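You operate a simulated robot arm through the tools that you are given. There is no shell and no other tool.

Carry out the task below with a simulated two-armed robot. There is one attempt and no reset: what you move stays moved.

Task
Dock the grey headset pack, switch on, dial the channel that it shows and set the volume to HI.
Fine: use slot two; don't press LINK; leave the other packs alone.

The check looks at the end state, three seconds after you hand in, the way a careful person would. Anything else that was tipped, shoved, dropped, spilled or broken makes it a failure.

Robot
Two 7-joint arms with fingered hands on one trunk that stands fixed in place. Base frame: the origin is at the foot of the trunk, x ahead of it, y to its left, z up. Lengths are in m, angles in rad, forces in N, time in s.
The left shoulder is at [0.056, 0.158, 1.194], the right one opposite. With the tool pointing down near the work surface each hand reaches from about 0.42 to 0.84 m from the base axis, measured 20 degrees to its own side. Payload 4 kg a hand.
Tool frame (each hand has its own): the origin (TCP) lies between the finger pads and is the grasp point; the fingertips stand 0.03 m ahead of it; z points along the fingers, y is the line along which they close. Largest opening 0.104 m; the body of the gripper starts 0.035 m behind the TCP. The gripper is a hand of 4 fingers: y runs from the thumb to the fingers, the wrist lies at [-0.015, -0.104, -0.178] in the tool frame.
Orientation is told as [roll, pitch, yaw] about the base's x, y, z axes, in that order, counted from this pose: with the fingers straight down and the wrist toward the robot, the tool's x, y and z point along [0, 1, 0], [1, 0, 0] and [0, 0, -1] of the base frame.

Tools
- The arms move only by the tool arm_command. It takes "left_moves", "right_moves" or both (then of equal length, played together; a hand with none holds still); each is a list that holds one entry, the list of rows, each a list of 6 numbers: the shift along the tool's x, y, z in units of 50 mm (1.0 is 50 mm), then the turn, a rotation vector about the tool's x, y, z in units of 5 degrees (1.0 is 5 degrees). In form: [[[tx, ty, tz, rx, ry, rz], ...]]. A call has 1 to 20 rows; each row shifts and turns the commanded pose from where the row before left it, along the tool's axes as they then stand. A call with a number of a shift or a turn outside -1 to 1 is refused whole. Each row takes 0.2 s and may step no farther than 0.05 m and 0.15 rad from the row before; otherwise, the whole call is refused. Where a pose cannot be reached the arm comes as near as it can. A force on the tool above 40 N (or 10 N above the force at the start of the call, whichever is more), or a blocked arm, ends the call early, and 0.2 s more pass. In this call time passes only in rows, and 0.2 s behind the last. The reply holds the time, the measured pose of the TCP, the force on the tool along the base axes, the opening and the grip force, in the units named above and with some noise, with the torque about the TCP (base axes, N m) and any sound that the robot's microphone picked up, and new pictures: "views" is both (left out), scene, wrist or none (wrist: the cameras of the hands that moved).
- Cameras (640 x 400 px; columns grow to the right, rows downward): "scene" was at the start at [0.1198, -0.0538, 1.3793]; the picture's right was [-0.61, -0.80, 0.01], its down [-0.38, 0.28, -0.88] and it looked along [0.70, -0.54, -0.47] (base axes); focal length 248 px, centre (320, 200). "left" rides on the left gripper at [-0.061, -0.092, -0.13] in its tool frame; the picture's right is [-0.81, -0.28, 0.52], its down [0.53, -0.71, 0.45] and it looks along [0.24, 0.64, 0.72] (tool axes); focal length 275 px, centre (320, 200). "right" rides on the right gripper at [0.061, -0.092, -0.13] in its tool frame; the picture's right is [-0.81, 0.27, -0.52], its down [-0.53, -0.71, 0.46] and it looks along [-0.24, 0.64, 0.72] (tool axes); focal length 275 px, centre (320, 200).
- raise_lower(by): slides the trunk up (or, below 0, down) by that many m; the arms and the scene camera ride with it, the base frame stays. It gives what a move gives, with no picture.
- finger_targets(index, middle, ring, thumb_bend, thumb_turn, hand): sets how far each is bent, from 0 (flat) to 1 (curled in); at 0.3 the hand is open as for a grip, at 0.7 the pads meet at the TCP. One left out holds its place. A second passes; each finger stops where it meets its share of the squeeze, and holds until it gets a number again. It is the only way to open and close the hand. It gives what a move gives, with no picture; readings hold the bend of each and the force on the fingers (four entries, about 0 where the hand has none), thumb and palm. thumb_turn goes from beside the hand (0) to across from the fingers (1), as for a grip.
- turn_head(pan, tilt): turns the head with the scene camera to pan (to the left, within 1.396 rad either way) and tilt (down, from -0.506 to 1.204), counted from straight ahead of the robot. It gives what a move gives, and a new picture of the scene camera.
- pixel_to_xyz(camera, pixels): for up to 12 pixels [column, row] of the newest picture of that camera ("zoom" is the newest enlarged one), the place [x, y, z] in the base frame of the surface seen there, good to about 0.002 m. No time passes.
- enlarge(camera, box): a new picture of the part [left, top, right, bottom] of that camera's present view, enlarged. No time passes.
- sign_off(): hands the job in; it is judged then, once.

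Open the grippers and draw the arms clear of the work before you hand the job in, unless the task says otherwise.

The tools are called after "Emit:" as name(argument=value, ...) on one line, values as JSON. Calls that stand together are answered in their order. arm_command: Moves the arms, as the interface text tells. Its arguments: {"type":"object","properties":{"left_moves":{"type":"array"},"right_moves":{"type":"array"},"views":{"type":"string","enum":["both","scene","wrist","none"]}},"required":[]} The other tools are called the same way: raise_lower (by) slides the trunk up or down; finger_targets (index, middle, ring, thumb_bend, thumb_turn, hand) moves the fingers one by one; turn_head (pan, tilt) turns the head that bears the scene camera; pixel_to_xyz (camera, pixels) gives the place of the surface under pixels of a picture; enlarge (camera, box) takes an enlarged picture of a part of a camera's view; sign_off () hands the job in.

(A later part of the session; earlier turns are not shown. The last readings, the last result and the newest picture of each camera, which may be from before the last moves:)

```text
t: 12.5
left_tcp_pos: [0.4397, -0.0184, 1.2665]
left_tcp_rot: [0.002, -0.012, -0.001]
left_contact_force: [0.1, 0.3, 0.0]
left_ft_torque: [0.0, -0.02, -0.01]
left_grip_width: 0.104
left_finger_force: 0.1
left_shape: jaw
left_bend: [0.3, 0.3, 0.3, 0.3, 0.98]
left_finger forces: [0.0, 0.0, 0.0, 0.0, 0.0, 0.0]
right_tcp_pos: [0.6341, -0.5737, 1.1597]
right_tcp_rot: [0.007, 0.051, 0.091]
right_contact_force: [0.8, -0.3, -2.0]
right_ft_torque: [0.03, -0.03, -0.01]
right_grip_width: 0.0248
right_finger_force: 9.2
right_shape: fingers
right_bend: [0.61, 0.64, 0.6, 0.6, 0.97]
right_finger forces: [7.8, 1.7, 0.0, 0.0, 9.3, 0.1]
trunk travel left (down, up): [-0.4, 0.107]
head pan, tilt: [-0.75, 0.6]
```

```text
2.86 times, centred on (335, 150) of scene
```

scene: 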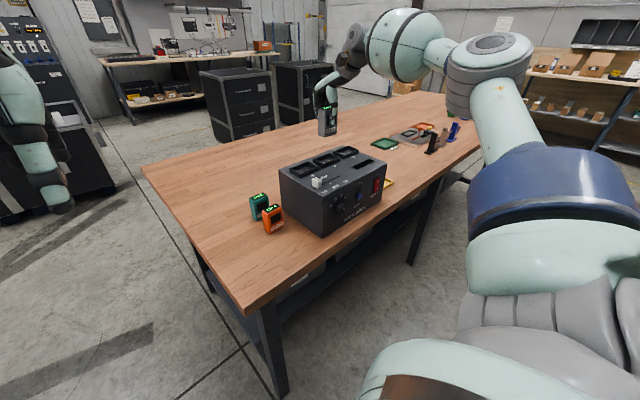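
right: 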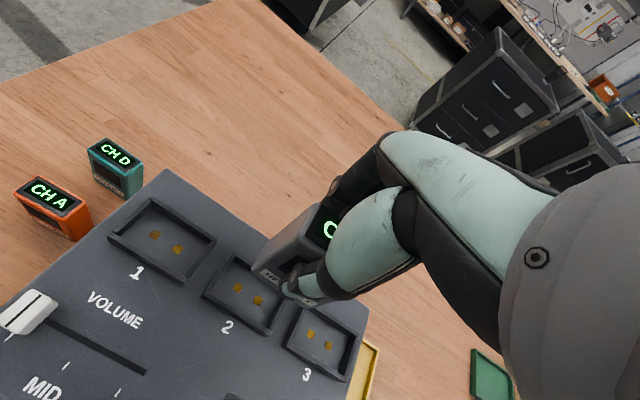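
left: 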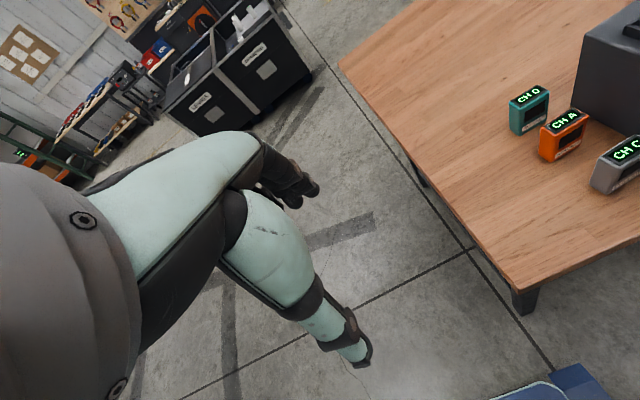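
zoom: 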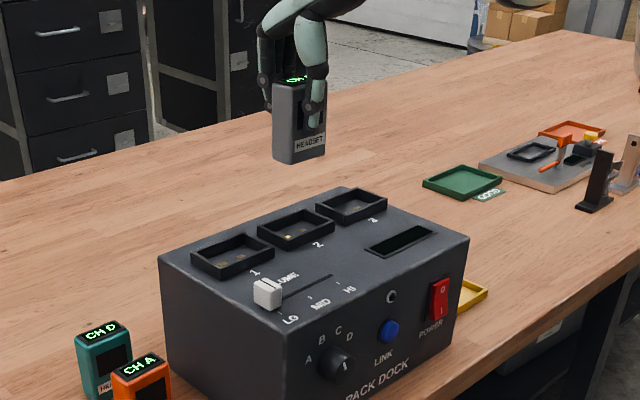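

The pack hangs over slot 2. I measure its corners in the scene zoom, then re-zoom on it with finer scale.

Emit:
enlarge(camera="scene", box=[300, 80, 360, 180])

Emit:
pixel_to_xyz(camera="scene", pixels=[[318, 111], [320, 124], [320, 134], [332, 132], [332, 115], [326, 124], [316, 110], [316, 122], [317, 133], [322, 135], [333, 125], [331, 109]])

```text
4.00 times, centred on (330, 130) of scene
```

zoom: 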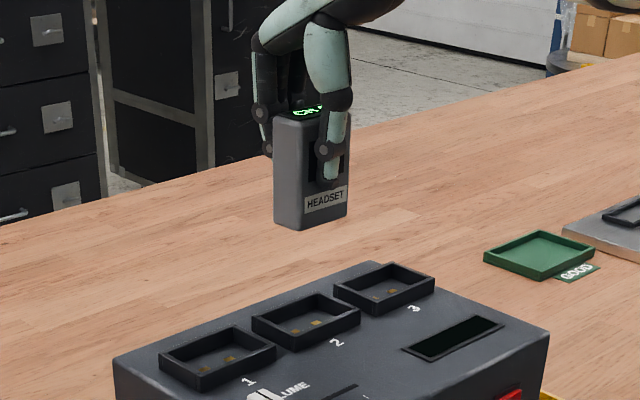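

```text
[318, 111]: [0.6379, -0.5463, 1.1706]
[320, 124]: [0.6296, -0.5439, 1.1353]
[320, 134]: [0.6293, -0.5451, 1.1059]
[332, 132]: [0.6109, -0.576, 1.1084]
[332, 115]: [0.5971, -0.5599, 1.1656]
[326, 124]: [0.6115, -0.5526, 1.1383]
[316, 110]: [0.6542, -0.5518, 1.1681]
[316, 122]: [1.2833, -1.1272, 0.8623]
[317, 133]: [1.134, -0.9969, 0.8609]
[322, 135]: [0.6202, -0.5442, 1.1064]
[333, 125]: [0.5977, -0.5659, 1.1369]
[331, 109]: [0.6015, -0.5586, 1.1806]
```

Emit:
pixel_to_xyz(camera="zoom", pixels=[[306, 130], [306, 222], [345, 212], [345, 185], [299, 130], [299, 222], [280, 130], [280, 215], [304, 175], [320, 220], [310, 150], [290, 222]])

Emit:
pixel_to_xyz(camera="zoom", pixels=[[252, 320], [292, 349], [360, 319], [322, 294], [270, 320], [293, 334], [345, 316], [320, 303], [296, 324], [316, 322], [275, 318], [330, 325]])

Emit:
enlarge(camera="right", box=[190, 190, 380, 370])

```text
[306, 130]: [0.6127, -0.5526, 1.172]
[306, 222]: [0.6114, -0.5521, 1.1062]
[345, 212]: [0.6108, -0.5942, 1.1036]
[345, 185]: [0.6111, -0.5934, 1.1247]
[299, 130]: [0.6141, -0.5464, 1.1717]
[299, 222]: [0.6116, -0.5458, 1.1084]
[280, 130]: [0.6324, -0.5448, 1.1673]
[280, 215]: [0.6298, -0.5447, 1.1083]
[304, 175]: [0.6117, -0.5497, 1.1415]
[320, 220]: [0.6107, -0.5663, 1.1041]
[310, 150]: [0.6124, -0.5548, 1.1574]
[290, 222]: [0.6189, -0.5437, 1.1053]
```

```text
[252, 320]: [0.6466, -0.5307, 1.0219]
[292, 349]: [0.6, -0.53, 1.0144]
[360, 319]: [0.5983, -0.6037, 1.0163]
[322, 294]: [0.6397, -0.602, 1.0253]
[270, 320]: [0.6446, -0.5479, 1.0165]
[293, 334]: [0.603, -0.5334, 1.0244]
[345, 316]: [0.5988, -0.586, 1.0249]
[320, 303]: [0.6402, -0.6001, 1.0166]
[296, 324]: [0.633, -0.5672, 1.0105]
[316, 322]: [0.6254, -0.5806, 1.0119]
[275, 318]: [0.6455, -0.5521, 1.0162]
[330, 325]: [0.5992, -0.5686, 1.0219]
```

```text
2.22 times, centred on (285, 280) of right
```

zoom: 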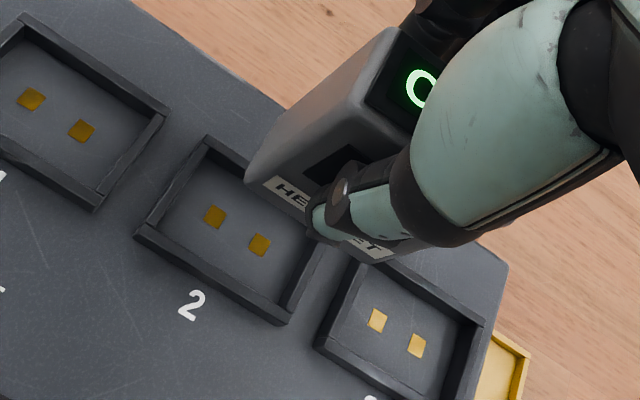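

The pack is square now (front face x≈0.611–0.613, left side y≈-0.544). I measure slot 2's rim in the right zoom to refine its centre.

Emit:
pixel_to_xyz(camera="zoom", pixels=[[207, 142], [143, 228], [283, 313], [318, 255], [215, 217], [260, 244], [165, 212], [282, 296], [170, 216], [235, 200], [200, 262], [300, 270]])

Emit:
pixel_to_xyz(camera="zoom", pixels=[[262, 170], [300, 120], [365, 100], [275, 192], [380, 252], [350, 95], [340, 215], [290, 130]])

```text
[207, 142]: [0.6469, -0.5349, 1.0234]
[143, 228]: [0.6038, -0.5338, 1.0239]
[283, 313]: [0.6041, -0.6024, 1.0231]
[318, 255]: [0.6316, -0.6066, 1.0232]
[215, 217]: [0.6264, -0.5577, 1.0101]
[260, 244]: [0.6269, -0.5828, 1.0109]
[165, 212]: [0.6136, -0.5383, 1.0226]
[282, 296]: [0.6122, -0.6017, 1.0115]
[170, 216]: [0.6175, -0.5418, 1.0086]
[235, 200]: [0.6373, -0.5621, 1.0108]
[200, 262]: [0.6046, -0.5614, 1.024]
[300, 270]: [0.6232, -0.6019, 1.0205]
```

```text
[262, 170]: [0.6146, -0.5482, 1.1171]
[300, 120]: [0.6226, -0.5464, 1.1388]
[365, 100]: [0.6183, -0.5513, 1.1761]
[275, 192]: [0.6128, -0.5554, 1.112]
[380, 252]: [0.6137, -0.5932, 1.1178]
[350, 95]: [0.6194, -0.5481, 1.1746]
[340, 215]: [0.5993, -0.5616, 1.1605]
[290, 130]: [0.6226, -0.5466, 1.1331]
```

Both cameras agree that the pack is within 2 mm of slot 2's centre. I lower 70 mm straight down (compensating the 3° tool tilt) to hover just over the rim.

Emit:
arm_command(right_moves=[[[0.01, 0.018, 0.45, 0, 0, 0], [0.01, 0.018, 0.45, 0, 0, 0], [0.01, 0.018, 0.4, 0, 0, 0]]], views="both")

Emit:
enlarge(camera="right", box=[190, 190, 380, 370])

Emit:
enlarge(camera="scene", box=[290, 90, 370, 190])

```text
t: 13.3
left_tcp_pos: [0.4388, -0.0184, 1.2663]
left_tcp_rot: [0.001, -0.012, 0.002]
left_contact_force: [0.5, -0.5, -0.1]
left_ft_torque: [0.0, 0.01, 0.01]
left_grip_width: 0.1039
left_finger_force: 0.1
left_shape: jaw
left_bend: [0.3, 0.3, 0.3, 0.3, 0.98]
left_finger forces: [0.1, 0.0, 0.1, 0.0, 0.1, 0.1]
right_tcp_pos: [0.6312, -0.569, 1.0965]
right_tcp_rot: [0.005, 0.051, 0.089]
right_contact_force: [-0.5, 0.9, -1.6]
right_ft_torque: [-0.01, 0.01, 0.0]
right_grip_width: 0.0248
right_finger_force: 9.3
right_shape: fingers
right_bend: [0.61, 0.65, 0.6, 0.6, 0.97]
right_finger forces: [7.7, 1.7, 0.0, 0.0, 9.4, 0.1]
trunk travel left (down, up): [-0.4, 0.107]
head pan, tilt: [-0.75, 0.6]
```

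scene: 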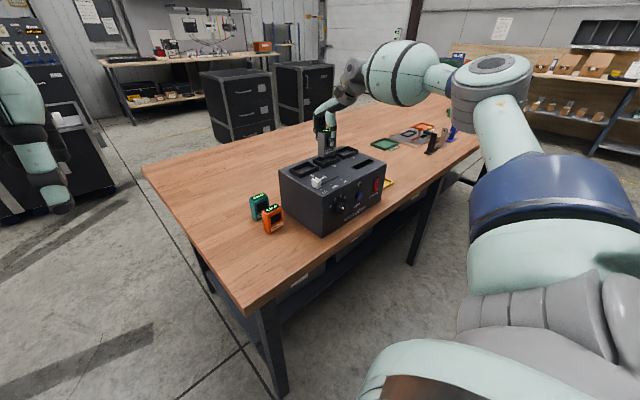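
right: 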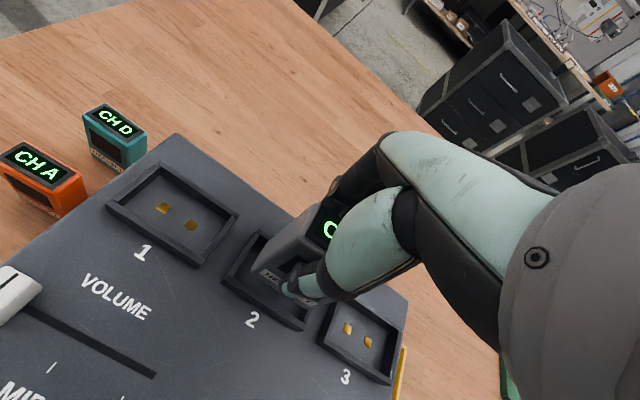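

```text
2.22 times, centred on (285, 280) of right
```

zoom: 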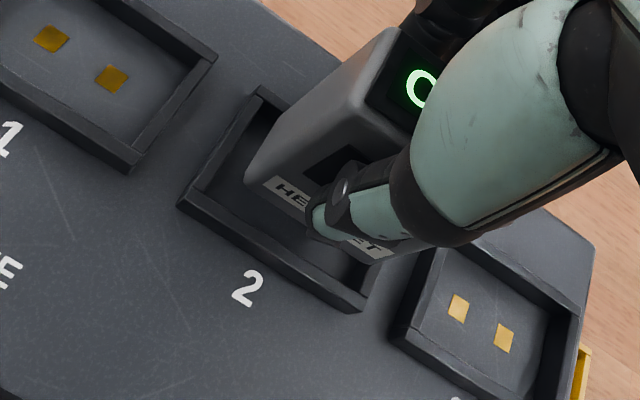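

```text
4.00 times, centred on (330, 140) of scene
```

zoom: 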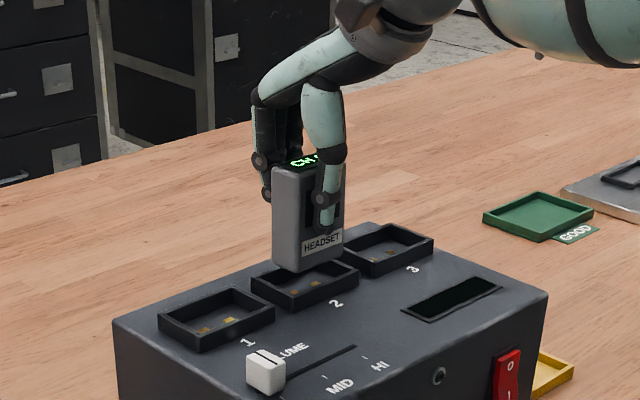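

Pack hovers over slot 2's rim. I measure its lower edge: front-left (303,268), front-right (343,257), and left-back (276,262).

Emit:
pixel_to_xyz(camera="zoom", pixels=[[304, 265], [341, 252], [278, 258], [298, 264], [304, 200], [278, 190], [298, 195], [320, 262], [312, 230], [290, 266], [278, 225], [341, 245]])

Emit:
enlarge(camera="right", box=[190, 190, 380, 370])

Emit:
pixel_to_xyz(camera="zoom", pixels=[[255, 170], [270, 188], [370, 252], [300, 110], [190, 197], [355, 300], [260, 95], [235, 160], [215, 190], [350, 275], [265, 240], [270, 225]])

```text
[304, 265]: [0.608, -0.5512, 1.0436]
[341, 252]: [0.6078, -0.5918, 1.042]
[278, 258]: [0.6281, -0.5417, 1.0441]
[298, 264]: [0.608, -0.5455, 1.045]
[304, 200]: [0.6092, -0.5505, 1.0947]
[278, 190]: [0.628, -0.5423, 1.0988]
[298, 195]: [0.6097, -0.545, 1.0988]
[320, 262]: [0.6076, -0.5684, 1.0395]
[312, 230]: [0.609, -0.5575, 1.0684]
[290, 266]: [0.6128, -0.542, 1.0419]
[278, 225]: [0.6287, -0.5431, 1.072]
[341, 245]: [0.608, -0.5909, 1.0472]
```

```text
2.22 times, centred on (285, 280) of right
```

zoom: 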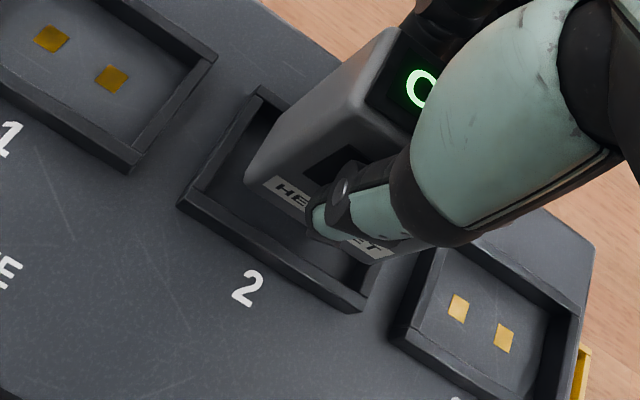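

```text
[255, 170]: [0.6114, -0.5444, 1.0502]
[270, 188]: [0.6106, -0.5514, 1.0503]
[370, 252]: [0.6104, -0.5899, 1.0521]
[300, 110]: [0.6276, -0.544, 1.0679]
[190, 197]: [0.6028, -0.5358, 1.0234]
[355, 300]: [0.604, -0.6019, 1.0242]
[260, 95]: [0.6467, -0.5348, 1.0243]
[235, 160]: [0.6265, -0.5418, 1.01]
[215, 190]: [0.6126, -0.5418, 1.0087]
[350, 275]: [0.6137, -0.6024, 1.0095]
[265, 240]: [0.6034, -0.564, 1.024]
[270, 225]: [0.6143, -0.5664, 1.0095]
```

Bottom edge is near z≈1.038, slot floor 1.010, and the pack is centred inside the rim in both views. I lower 20 mm in small rows.

Emit:
arm_command(right_moves=[[[0, 0.02, 0.15, 0, 0, 0], [0, 0.01, 0.15, 0, 0, 0], [0, 0.01, 0.1, 0, 0, 0]]], views="both")

Emit:
enlarge(camera="right", box=[190, 190, 380, 370])

Emit:
enlarge(camera="scene", box=[290, 90, 370, 190])

```text
t: 14.1
left_tcp_pos: [0.4382, -0.0194, 1.2667]
left_tcp_rot: [0.001, -0.013, -0.001]
left_contact_force: [0.0, -0.1, 0.2]
left_ft_torque: [0.0, 0.0, -0.01]
left_grip_width: 0.1038
left_finger_force: 0.0
left_shape: jaw
left_bend: [0.3, 0.3, 0.3, 0.3, 0.98]
left_finger forces: [0.1, 0.0, 0.0, 0.0, 0.0, 0.1]
right_tcp_pos: [0.6315, -0.5693, 1.0758]
right_tcp_rot: [0.004, 0.05, 0.085]
right_contact_force: [0.0, 0.3, -2.3]
right_ft_torque: [0.0, -0.03, -0.01]
right_grip_width: 0.0247
right_finger_force: 9.4
right_shape: fingers
right_bend: [0.61, 0.65, 0.6, 0.6, 0.97]
right_finger forces: [7.7, 1.7, 0.1, 0.1, 9.4, 0.0]
trunk travel left (down, up): [-0.4, 0.107]
head pan, tilt: [-0.75, 0.6]
```

scene: 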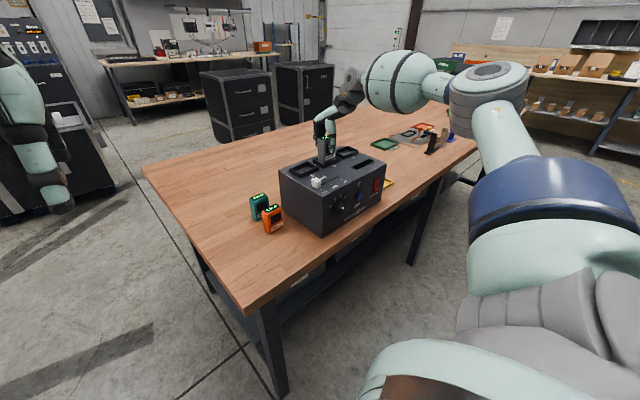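
right: 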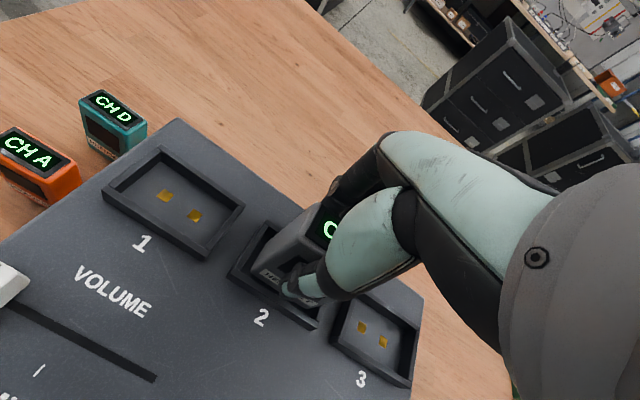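

```text
2.22 times, centred on (285, 280) of right
```

zoom: 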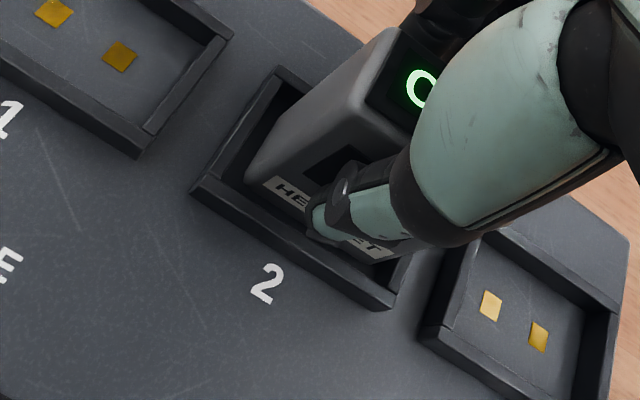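

```text
4.00 times, centred on (330, 140) of scene
```

zoom: 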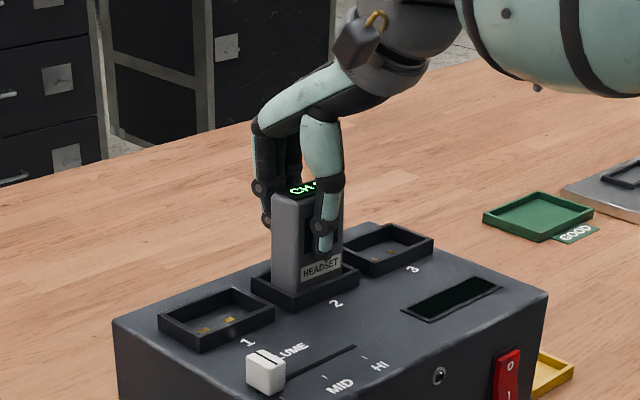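

The pack's lower end is inside the rim without contact (force still -2.3 N). I lower the last few millimetres slowly.

Emit:
arm_command(right_moves=[[[0, 0.004, 0.06, 0, 0, 0], [0, 0.003, 0.05, 0, 0, 0]]], views="none")

```text
t: 14.7
left_tcp_pos: [0.4364, -0.0189, 1.2662]
left_tcp_rot: [0.002, -0.013, 0.001]
left_contact_force: [-0.3, 0.2, 0.4]
left_ft_torque: [0.01, 0.01, -0.01]
left_grip_width: 0.104
left_finger_force: 0.0
left_shape: jaw
left_bend: [0.3, 0.3, 0.3, 0.3, 0.98]
left_finger forces: [0.1, 0.0, 0.0, 0.0, 0.0, 0.0]
right_tcp_pos: [0.6313, -0.5693, 1.0713]
right_tcp_rot: [0.003, 0.047, 0.087]
right_contact_force: [-0.2, -1.4, 4.5]
right_ft_torque: [-0.03, -0.06, -0.04]
right_grip_width: 0.0247
right_finger_force: 11.4
right_shape: fingers
right_bend: [0.61, 0.65, 0.6, 0.6, 0.97]
right_finger forces: [8.8, 2.0, 0.1, 0.1, 10.7, 0.0]
trunk travel left (down, up): [-0.4, 0.107]
head pan, tilt: [-0.75, 0.6]
```

Contact: vertical force rose to +4.5 N at TCP z≈1.071. I check that the pack sits on the slot floor and not on the rim.

Emit:
enlarge(camera="right", box=[220, 180, 390, 350])

Emit:
enlarge(camera="scene", box=[300, 110, 370, 180])

Emit:
pixel_to_xyz(camera="zoom", pixels=[[290, 140], [270, 150], [285, 200], [255, 190], [290, 100], [330, 250]])

```text
2.35 times, centred on (305, 265) of right
```

zoom: 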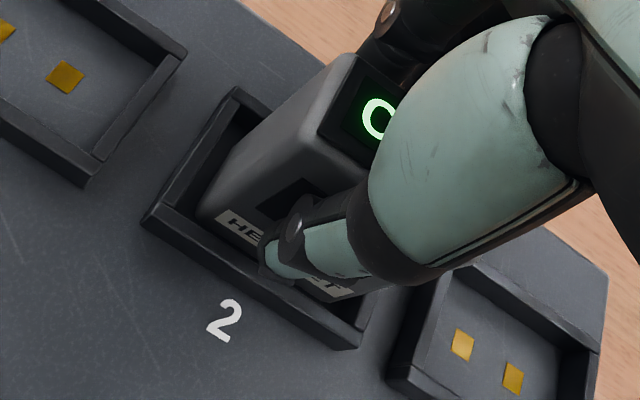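

```text
5.71 times, centred on (335, 145) of scene
```

zoom: 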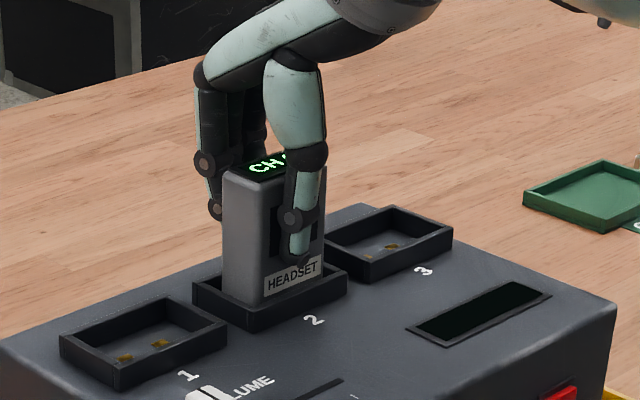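

```text
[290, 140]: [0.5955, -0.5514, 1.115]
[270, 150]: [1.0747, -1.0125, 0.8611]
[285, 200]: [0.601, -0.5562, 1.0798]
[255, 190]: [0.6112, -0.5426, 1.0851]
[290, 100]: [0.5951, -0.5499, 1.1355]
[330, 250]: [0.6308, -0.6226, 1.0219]
```

Pack stands inside slot 2's rim on the floor. I release by opening the fingers part-way.

Emit:
finger_targets(hand="right", index=0.53, middle=0.53, ring=0.53, thumb_bend=0.5)

Emit:
enlarge(camera="right", box=[220, 180, 390, 350])

Emit:
enlarge(camera="scene", box=[300, 110, 370, 180])

Emit:
pixel_to_xyz(camera="zoom", pixels=[[255, 190], [230, 190], [255, 290], [230, 285], [280, 290], [318, 270], [240, 170], [265, 240], [290, 250], [195, 205]])

```text
t: 15.7
left_tcp_pos: [0.4379, -0.0177, 1.2663]
left_tcp_rot: [0.0, -0.012, 0.002]
left_contact_force: [0.7, 0.0, 0.2]
left_ft_torque: [0.01, -0.01, 0.02]
left_grip_width: 0.1036
left_finger_force: 0.2
left_shape: jaw
left_bend: [0.3, 0.3, 0.3, 0.3, 0.98]
left_finger forces: [0.0, 0.1, 0.0, 0.0, 0.1, 0.0]
right_tcp_pos: [0.6309, -0.5703, 1.0692]
right_tcp_rot: [0.007, 0.051, 0.089]
right_contact_force: [-0.4, 0.3, 0.0]
right_ft_torque: [0.02, 0.02, -0.02]
right_grip_width: 0.0479
right_finger_force: 0.1
right_shape: fingers
right_bend: [0.53, 0.53, 0.53, 0.5, 0.97]
right_finger forces: [0.0, 0.0, 0.1, 0.1, 0.0, 0.0]
trunk travel left (down, up): [-0.4, 0.107]
head pan, tilt: [-0.75, 0.6]
```

```text
2.35 times, centred on (305, 265) of right
```

zoom: 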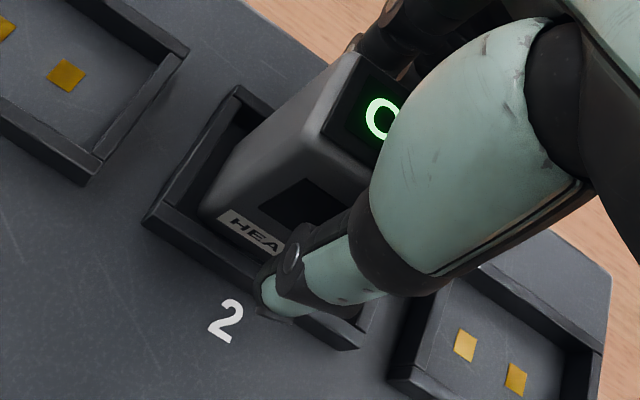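

```text
5.71 times, centred on (335, 145) of scene
```

zoom: 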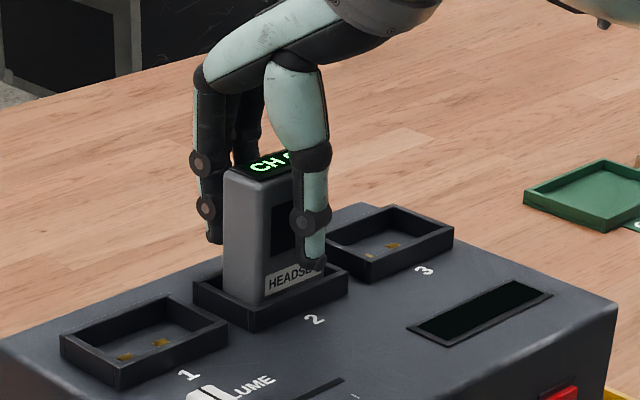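

```text
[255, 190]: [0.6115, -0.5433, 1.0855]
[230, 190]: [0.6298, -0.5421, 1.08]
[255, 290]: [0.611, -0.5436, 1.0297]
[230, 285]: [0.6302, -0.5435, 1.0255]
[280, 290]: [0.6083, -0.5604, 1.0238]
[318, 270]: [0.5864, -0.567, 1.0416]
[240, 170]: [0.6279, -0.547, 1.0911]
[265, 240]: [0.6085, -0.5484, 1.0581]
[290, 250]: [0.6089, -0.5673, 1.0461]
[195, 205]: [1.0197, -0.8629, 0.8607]
```

The pack stands upright, free of the fingers (front face x≈0.609 from top to bottom). I draw the hand straight up.

Emit:
arm_command(right_moves=[[[0, -0.02, -0.4, 0, 0, 0], [0, -0.035, -0.7, 0, 0, 0], [0, -0.045, -0.9, 0, 0, 0], [0, -0.045, -0.9, 0, 0, 0]]], views="both")

Emit:
enlarge(camera="right", box=[180, 180, 380, 360])

Emit:
enlarge(camera="scene", box=[270, 110, 400, 250])

```text
t: 16.7
left_tcp_pos: [0.4373, -0.0164, 1.2663]
left_tcp_rot: [-0.003, -0.012, -0.001]
left_contact_force: [-0.2, 0.1, 1.2]
left_ft_torque: [0.01, -0.03, 0.04]
left_grip_width: 0.104
left_finger_force: 0.0
left_shape: jaw
left_bend: [0.3, 0.3, 0.3, 0.3, 0.98]
left_finger forces: [0.0, 0.0, 0.1, 0.1, 0.0, 0.1]
right_tcp_pos: [0.6327, -0.5686, 1.2182]
right_tcp_rot: [0.004, 0.054, 0.089]
right_contact_force: [0.0, -0.5, 0.3]
right_ft_torque: [0.01, 0.0, -0.02]
right_grip_width: 0.0478
right_finger_force: 0.2
right_shape: fingers
right_bend: [0.53, 0.53, 0.53, 0.5, 0.97]
right_finger forces: [0.1, 0.0, 0.0, 0.2, 0.0, 0.1]
trunk travel left (down, up): [-0.4, 0.107]
head pan, tilt: [-0.75, 0.6]
```

scene: 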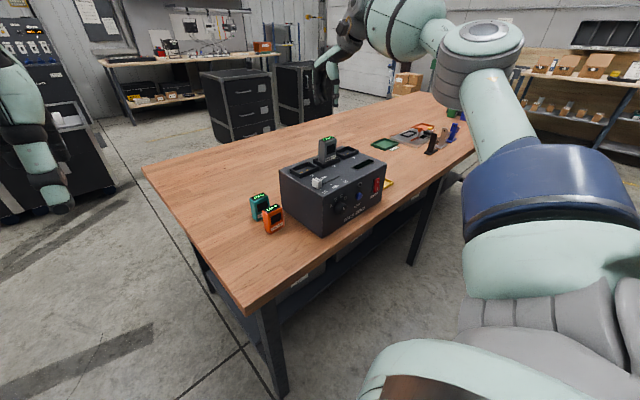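
right: 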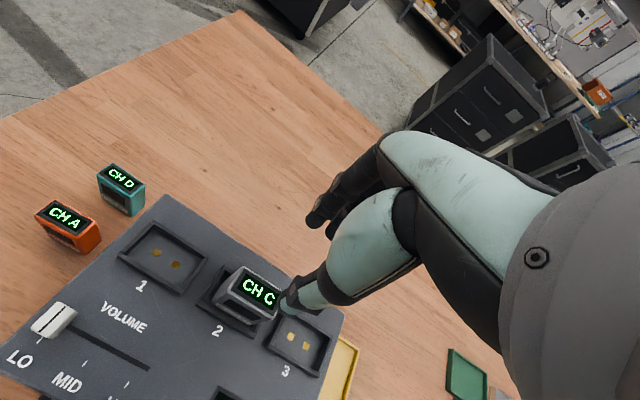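

```text
2.22 times, centred on (280, 270) of right
```

zoom: 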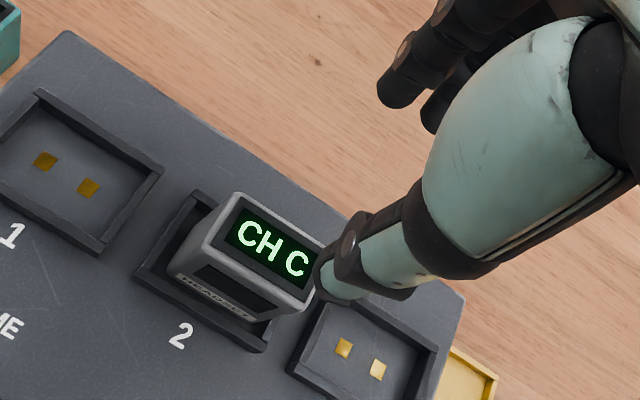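

```text
2.86 times, centred on (335, 180) of scene
```

zoom: 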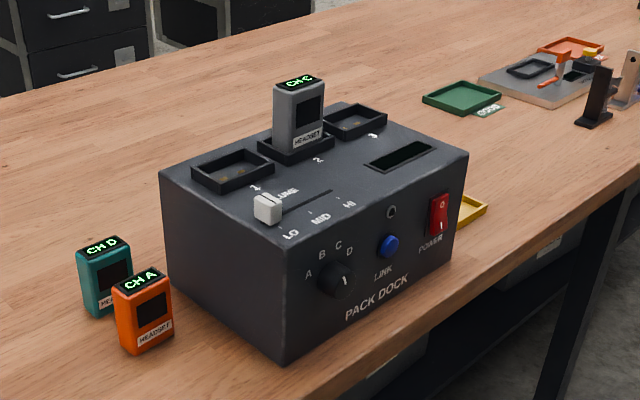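

The pack is docked in slot 2 and still shows CH C. Next I examine the dial and power switch closely in the scene view around (338,203) and (377,186).

Emit:
enlarge(camera="scene", box=[324, 188, 354, 216])

Emit:
pixel_to_xyz(camera="zoom", pixels=[[320, 200], [350, 200], [345, 180], [355, 225], [300, 200], [330, 250], [280, 180], [380, 210], [330, 150], [300, 140], [400, 200], [250, 200]])

Emit:
enlarge(camera="scene", box=[350, 170, 390, 210])

```text
14.29 times, centred on (339, 202) of scene
```

zoom: 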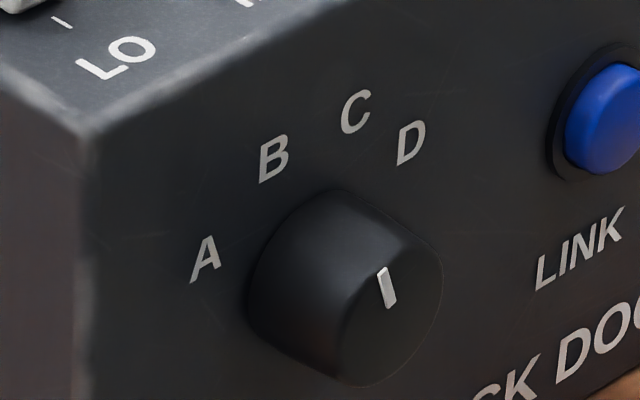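

```text
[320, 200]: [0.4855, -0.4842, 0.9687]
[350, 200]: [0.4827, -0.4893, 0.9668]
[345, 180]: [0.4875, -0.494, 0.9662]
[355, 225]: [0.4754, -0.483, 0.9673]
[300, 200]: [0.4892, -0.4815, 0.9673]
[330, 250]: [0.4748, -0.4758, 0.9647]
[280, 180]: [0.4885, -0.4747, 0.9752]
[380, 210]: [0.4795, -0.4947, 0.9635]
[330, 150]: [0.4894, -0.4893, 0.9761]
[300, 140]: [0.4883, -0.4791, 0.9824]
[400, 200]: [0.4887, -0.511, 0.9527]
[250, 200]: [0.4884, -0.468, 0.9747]
```

```text
10.00 times, centred on (370, 190) of scene
```

zoom: 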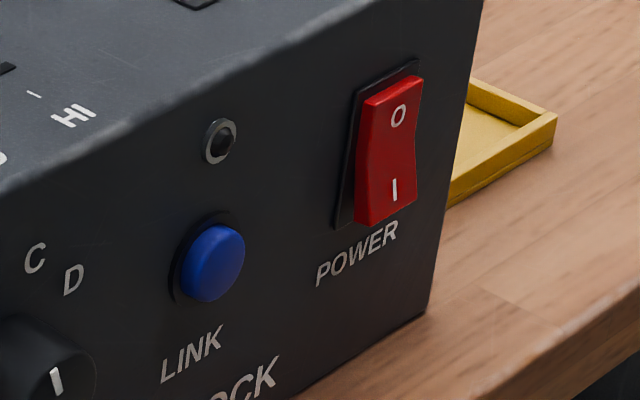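

The pointer line on the dial (zoom (381,268)-(390,307)) points to B, so it needs one step (~40°) clockwise to C. I measure the rocker, LINK, jack and table edge in this zoom.

Emit:
pixel_to_xyz(camera="zoom", pixels=[[372, 100], [417, 88], [360, 216], [410, 200], [398, 116], [394, 188], [388, 150], [362, 160], [212, 262], [185, 270], [240, 245], [212, 230]])

Emit:
pixel_to_xyz(camera="scene", pixels=[[330, 245], [300, 275], [360, 226], [400, 200], [330, 252], [300, 282], [360, 233], [270, 300], [340, 241], [380, 215]])

```text
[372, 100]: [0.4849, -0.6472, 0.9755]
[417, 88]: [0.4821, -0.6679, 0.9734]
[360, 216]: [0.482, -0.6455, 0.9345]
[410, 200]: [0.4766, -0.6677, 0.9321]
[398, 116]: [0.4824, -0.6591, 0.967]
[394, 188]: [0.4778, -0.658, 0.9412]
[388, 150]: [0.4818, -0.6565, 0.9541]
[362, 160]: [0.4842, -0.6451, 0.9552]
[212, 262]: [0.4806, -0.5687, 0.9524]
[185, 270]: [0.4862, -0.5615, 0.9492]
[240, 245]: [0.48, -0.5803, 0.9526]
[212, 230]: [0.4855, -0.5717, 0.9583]
```

```text
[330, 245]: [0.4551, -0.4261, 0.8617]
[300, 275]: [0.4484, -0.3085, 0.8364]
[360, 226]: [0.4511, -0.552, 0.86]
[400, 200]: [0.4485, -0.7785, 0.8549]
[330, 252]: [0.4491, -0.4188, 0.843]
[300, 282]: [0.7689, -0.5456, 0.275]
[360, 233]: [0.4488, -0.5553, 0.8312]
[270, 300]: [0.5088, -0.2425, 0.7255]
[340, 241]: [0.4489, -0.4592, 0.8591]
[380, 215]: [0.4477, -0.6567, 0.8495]
```

Rocker centre is (≈0.48, -0.657, 0.954) with the "I" half at z≈0.941; the table edge is at x≈0.449. I pull the right hand back toward the robot in front of the dock, and square its yaw.

Emit:
arm_command(right_moves=[[[-0.037, -0.939, 0.05, 0, 0, 0], [-0.037, -0.939, 0.05, 0, 0, 0], [-0.037, -0.939, 0.05, 0, 0, 0], [-0.037, -0.939, 0.05, 0, 0, 0], [-0.037, -0.939, 0.05, 0, 0, 0], [0, -0.2, 0, -0.3, 0, 0.5], [0, -0.2, 0, -0.3, 0, 0.5]]], views="both")

```text
t: 18.3
left_tcp_pos: [0.4367, -0.0193, 1.267]
left_tcp_rot: [0.001, -0.013, 0.0]
left_contact_force: [0.1, -0.5, 0.3]
left_ft_torque: [0.01, -0.02, 0.01]
left_grip_width: 0.1042
left_finger_force: 0.0
left_shape: jaw
left_bend: [0.3, 0.3, 0.3, 0.3, 0.98]
left_finger forces: [0.1, 0.1, 0.0, 0.0, 0.0, 0.0]
right_tcp_pos: [0.375, -0.5991, 1.2165]
right_tcp_rot: [0.001, -0.002, -0.002]
right_contact_force: [-1.2, -0.9, -0.5]
right_ft_torque: [-0.01, -0.03, 0.02]
right_grip_width: 0.048
right_finger_force: 0.1
right_shape: fingers
right_bend: [0.53, 0.53, 0.53, 0.5, 0.97]
right_finger forces: [0.0, 0.0, 0.1, 0.0, 0.1, 0.1]
trunk travel left (down, up): [-0.4, 0.107]
head pan, tilt: [-0.75, 0.6]
```

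scene: 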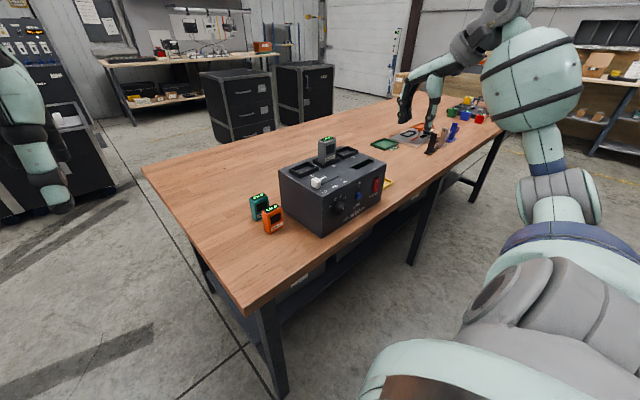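
right: 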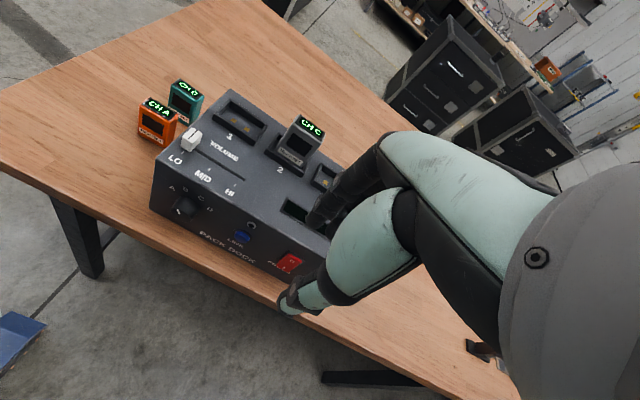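

Hand is clear at (0.375,-0.599,1.217). I form a pointing hand: index at 0.6, middle and ring curled, thumb swung aside, to see where the fingertip lands.

Emit:
finger_targets(hand="right", index=0.55, middle=1.0, ring=1.0, thumb_bend=0.8, thumb_turn=0.2)

Emit:
enlarge(camera="right", box=[210, 110, 460, 400])

Emit:
enlarge(camera="scene", box=[370, 20, 500, 170])

```text
t: 19.3
left_tcp_pos: [0.438, -0.0185, 1.2658]
left_tcp_rot: [0.002, -0.012, 0.0]
left_contact_force: [-0.2, 0.3, -0.9]
left_ft_torque: [-0.01, -0.01, 0.0]
left_grip_width: 0.1038
left_finger_force: 0.1
left_shape: jaw
left_bend: [0.3, 0.3, 0.3, 0.3, 0.98]
left_finger forces: [0.0, 0.0, 0.0, 0.0, 0.1, 0.1]
right_tcp_pos: [0.377, -0.5999, 1.2155]
right_tcp_rot: [0.002, 0.001, -0.002]
right_contact_force: [0.2, -0.5, 0.0]
right_ft_torque: [0.03, -0.02, -0.01]
right_grip_width: 0.0638
right_finger_force: 0.0
right_shape: fingers
right_bend: [0.55, 1.0, 1.0, 0.8, 0.21]
right_finger forces: [0.0, 0.0, 0.0, 0.1, 0.1, 0.0]
trunk travel left (down, up): [-0.4, 0.107]
head pan, tilt: [-0.75, 0.6]
```

```text
1.38 times, centred on (335, 255) of right
```

zoom: 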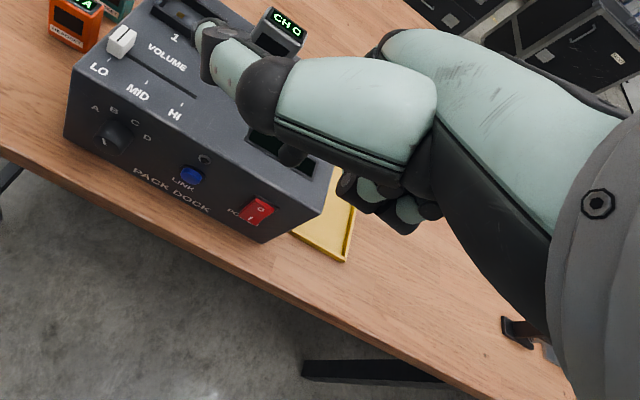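

```text
2.67 times, centred on (435, 95) of scene
```

zoom: 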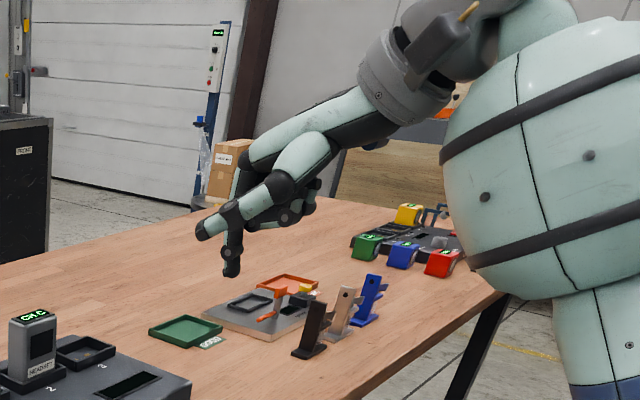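

I measure the index tip (232,270) and thumb tip (203,232) in this zoom, to know how they lie in the tool frame.

Emit:
pixel_to_xyz(camera="zoom", pixels=[[232, 272], [230, 255], [205, 231], [215, 228], [235, 225], [285, 185], [310, 190], [290, 215], [250, 165], [320, 150], [240, 270]])

```text
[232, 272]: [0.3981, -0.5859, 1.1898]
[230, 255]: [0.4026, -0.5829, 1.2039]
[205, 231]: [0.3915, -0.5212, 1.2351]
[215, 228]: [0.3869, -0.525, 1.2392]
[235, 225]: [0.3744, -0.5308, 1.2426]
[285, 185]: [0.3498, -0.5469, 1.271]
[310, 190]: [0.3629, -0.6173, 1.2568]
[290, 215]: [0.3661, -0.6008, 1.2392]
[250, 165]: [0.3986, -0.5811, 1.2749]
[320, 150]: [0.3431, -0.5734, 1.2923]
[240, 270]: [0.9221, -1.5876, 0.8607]
```

Index tip lies ~26 mm ahead of TCP; thumb and curled fingers are ~45 mm behind it, so they stay clear. I now pitch the hand toward pointing forward, first 40°.

Emit:
arm_command(right_moves=[[[0, 0, 0, -1, 0, 0], [0, 0, 0, -1, 0, 0], [0, 0, 0, -1, 0, 0], [0, 0, 0, -1, 0, 0], [0, 0, 0, -1, 0, 0], [0, 0, 0, -1, 0, 0], [0, 0, 0, -1, 0, 0], [0, 0, 0, -1, 0, 0]]], views="both")

```text
t: 21.1
left_tcp_pos: [0.4376, -0.0184, 1.267]
left_tcp_rot: [0.003, -0.012, -0.001]
left_contact_force: [-0.6, 0.3, 0.4]
left_ft_torque: [0.0, 0.01, -0.01]
left_grip_width: 0.1038
left_finger_force: 0.1
left_shape: jaw
left_bend: [0.3, 0.3, 0.3, 0.3, 0.98]
left_finger forces: [0.0, 0.1, 0.0, 0.0, 0.0, 0.0]
right_tcp_pos: [0.3779, -0.6001, 1.2156]
right_tcp_rot: [0.001, -0.7, -0.001]
right_contact_force: [0.4, 1.1, -0.1]
right_ft_torque: [0.0, -0.04, 0.01]
right_grip_width: 0.0636
right_finger_force: 0.1
right_shape: fingers
right_bend: [0.55, 1.0, 1.0, 0.8, 0.21]
right_finger forces: [0.0, 0.0, 0.1, 0.1, 0.0, 0.0]
trunk travel left (down, up): [-0.4, 0.107]
head pan, tilt: [-0.75, 0.6]
```

scene: 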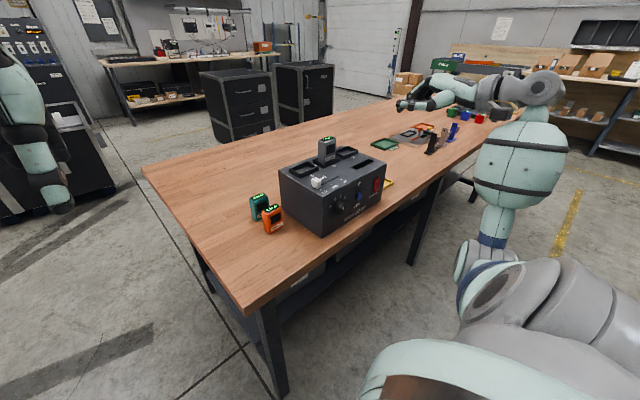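
right: 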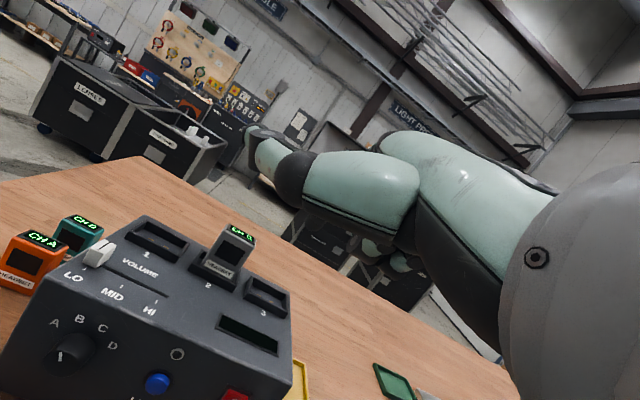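

The hand pitches fine at -0.70 rad. I continue another 40° so the fingers point forward.

Emit:
arm_command(right_moves=[[[0, 0, 0, -1, 0, 0], [0, 0, 0, -1, 0, 0], [0, 0, 0, -1, 0, 0], [0, 0, 0, -1, 0, 0], [0, 0, 0, -1, 0, 0], [0, 0, 0, -1, 0, 0], [0, 0, 0, -1, 0, 0], [0, 0, 0, -1, 0, 0]]], views="both")

```text
t: 22.9
left_tcp_pos: [0.4372, -0.0184, 1.2671]
left_tcp_rot: [0.002, -0.011, 0.0]
left_contact_force: [-0.6, 0.2, 0.3]
left_ft_torque: [0.01, -0.01, -0.01]
left_grip_width: 0.1038
left_finger_force: 0.0
left_shape: jaw
left_bend: [0.3, 0.3, 0.3, 0.3, 0.98]
left_finger forces: [0.0, 0.1, 0.0, 0.0, 0.0, 0.0]
right_tcp_pos: [0.3771, -0.6006, 1.2162]
right_tcp_rot: [0.002, -1.399, -0.003]
right_contact_force: [-0.3, 0.3, -0.5]
right_ft_torque: [0.0, 0.03, -0.03]
right_grip_width: 0.0637
right_finger_force: 0.2
right_shape: fingers
right_bend: [0.55, 1.0, 1.0, 0.8, 0.21]
right_finger forces: [0.0, 0.0, 0.0, 0.0, 0.1, 0.1]
trunk travel left (down, up): [-0.4, 0.107]
head pan, tilt: [-0.75, 0.6]
```

scene: 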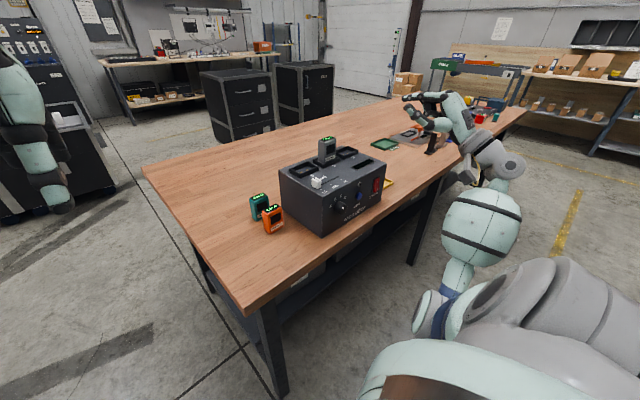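
right: 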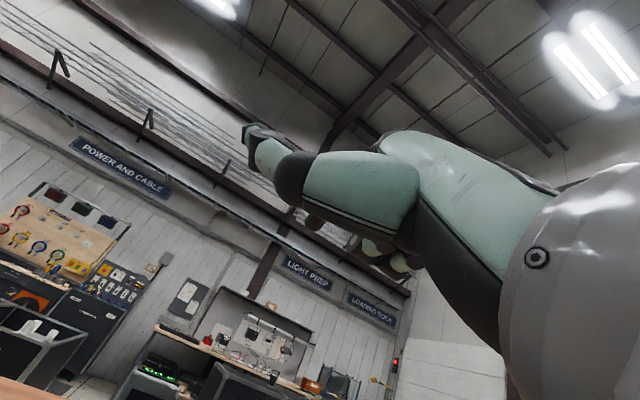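

Pitch is -1.40 rad at an unchanged TCP. I zoom the scene view on the hand at (430,110) to locate the index tip.

Emit:
enlarge(camera="scene", box=[390, 70, 490, 160])

Emit:
pixel_to_xyz(camera="zoom", pixels=[[90, 125], [75, 122], [120, 120], [110, 150], [85, 165], [150, 200], [200, 170], [100, 205], [160, 240], [60, 122], [130, 225]])

```text
4.44 times, centred on (440, 115) of scene
```

zoom: 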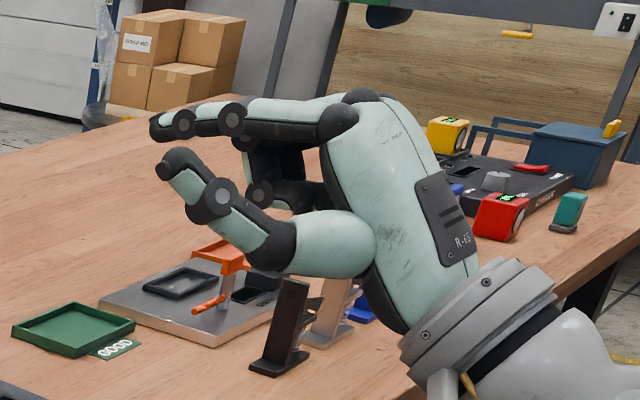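

```text
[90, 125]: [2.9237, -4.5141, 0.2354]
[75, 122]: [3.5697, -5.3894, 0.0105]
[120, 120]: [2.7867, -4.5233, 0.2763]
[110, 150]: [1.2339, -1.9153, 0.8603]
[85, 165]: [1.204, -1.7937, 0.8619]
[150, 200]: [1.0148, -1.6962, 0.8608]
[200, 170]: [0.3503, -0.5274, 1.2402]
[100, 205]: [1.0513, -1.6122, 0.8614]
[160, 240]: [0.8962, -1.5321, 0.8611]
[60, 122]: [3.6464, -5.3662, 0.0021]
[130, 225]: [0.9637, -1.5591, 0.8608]
```

The index points forward with tip at zoom (156,128); the thumb tip is at (166,168). I measure those.

Emit:
pixel_to_xyz(camera="zoom", pixels=[[157, 128], [175, 124], [205, 120], [232, 118], [290, 118], [166, 168], [185, 182], [210, 205], [260, 195], [245, 145], [345, 125], [250, 240]])

```text
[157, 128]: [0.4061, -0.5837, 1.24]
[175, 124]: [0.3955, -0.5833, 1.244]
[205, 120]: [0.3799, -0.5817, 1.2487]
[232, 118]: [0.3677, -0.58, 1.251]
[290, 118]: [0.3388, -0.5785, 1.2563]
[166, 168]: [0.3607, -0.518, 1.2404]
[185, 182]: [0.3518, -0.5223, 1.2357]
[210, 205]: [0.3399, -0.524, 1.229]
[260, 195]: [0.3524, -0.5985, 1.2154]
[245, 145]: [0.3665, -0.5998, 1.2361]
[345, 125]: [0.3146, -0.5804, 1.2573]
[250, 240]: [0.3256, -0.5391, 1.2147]
```

Index tip lies 30 mm ahead, 21 mm above and ~11 mm left of the TCP. To keep the arm in an easy posture I lower the trunk; the hand (tip x≈0.41) stays in front of the table edge (x 0.449).

Emit:
raise_lower(by=-0.15)

Emit:
turn_head(pan=-0.8, tilt=0.5)

```text
t: 24.6
left_tcp_pos: [0.438, -0.0199, 1.118]
left_tcp_rot: [0.0, -0.013, 0.0]
left_contact_force: [0.5, 0.0, -0.2]
left_ft_torque: [0.0, -0.02, 0.0]
left_grip_width: 0.1039
left_finger_force: 0.0
left_shape: jaw
left_bend: [0.3, 0.3, 0.3, 0.3, 0.98]
left_finger forces: [0.0, 0.1, 0.1, 0.0, 0.1, 0.0]
right_tcp_pos: [0.3763, -0.5995, 1.0677]
right_tcp_rot: [0.004, -1.396, -0.003]
right_contact_force: [-1.3, -0.3, 0.2]
right_ft_torque: [0.0, 0.02, -0.02]
right_grip_width: 0.0638
right_finger_force: 0.1
right_shape: fingers
right_bend: [0.55, 1.0, 1.0, 0.8, 0.21]
right_finger forces: [0.0, 0.0, 0.0, 0.0, 0.0, 0.1]
trunk travel left (down, up): [-0.25, 0.257]
head pan, tilt: [-0.75, 0.6]
```

```text
t: 25.3
left_tcp_pos: [0.4372, -0.0196, 1.1174]
left_tcp_rot: [0.003, -0.011, 0.001]
left_contact_force: [0.6, -0.2, -0.6]
left_ft_torque: [0.0, 0.0, 0.02]
left_grip_width: 0.104
left_finger_force: 0.1
left_shape: jaw
left_bend: [0.3, 0.3, 0.3, 0.3, 0.98]
left_finger forces: [0.0, 0.1, 0.1, 0.0, 0.1, 0.1]
right_tcp_pos: [0.3764, -0.5998, 1.0663]
right_tcp_rot: [0.003, -1.397, -0.005]
right_contact_force: [0.2, 0.2, -0.8]
right_ft_torque: [0.01, -0.03, 0.02]
right_grip_width: 0.0637
right_finger_force: 0.1
right_shape: fingers
right_bend: [0.55, 1.0, 1.0, 0.8, 0.21]
right_finger forces: [0.1, 0.0, 0.0, 0.0, 0.0, 0.0]
trunk travel left (down, up): [-0.25, 0.257]
head pan, tilt: [-0.799, 0.499]
```

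scene: 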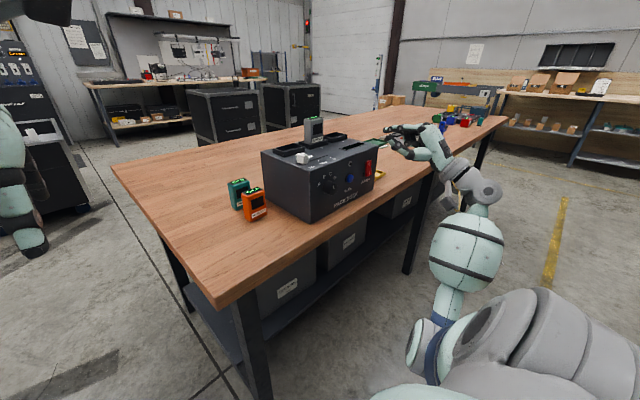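

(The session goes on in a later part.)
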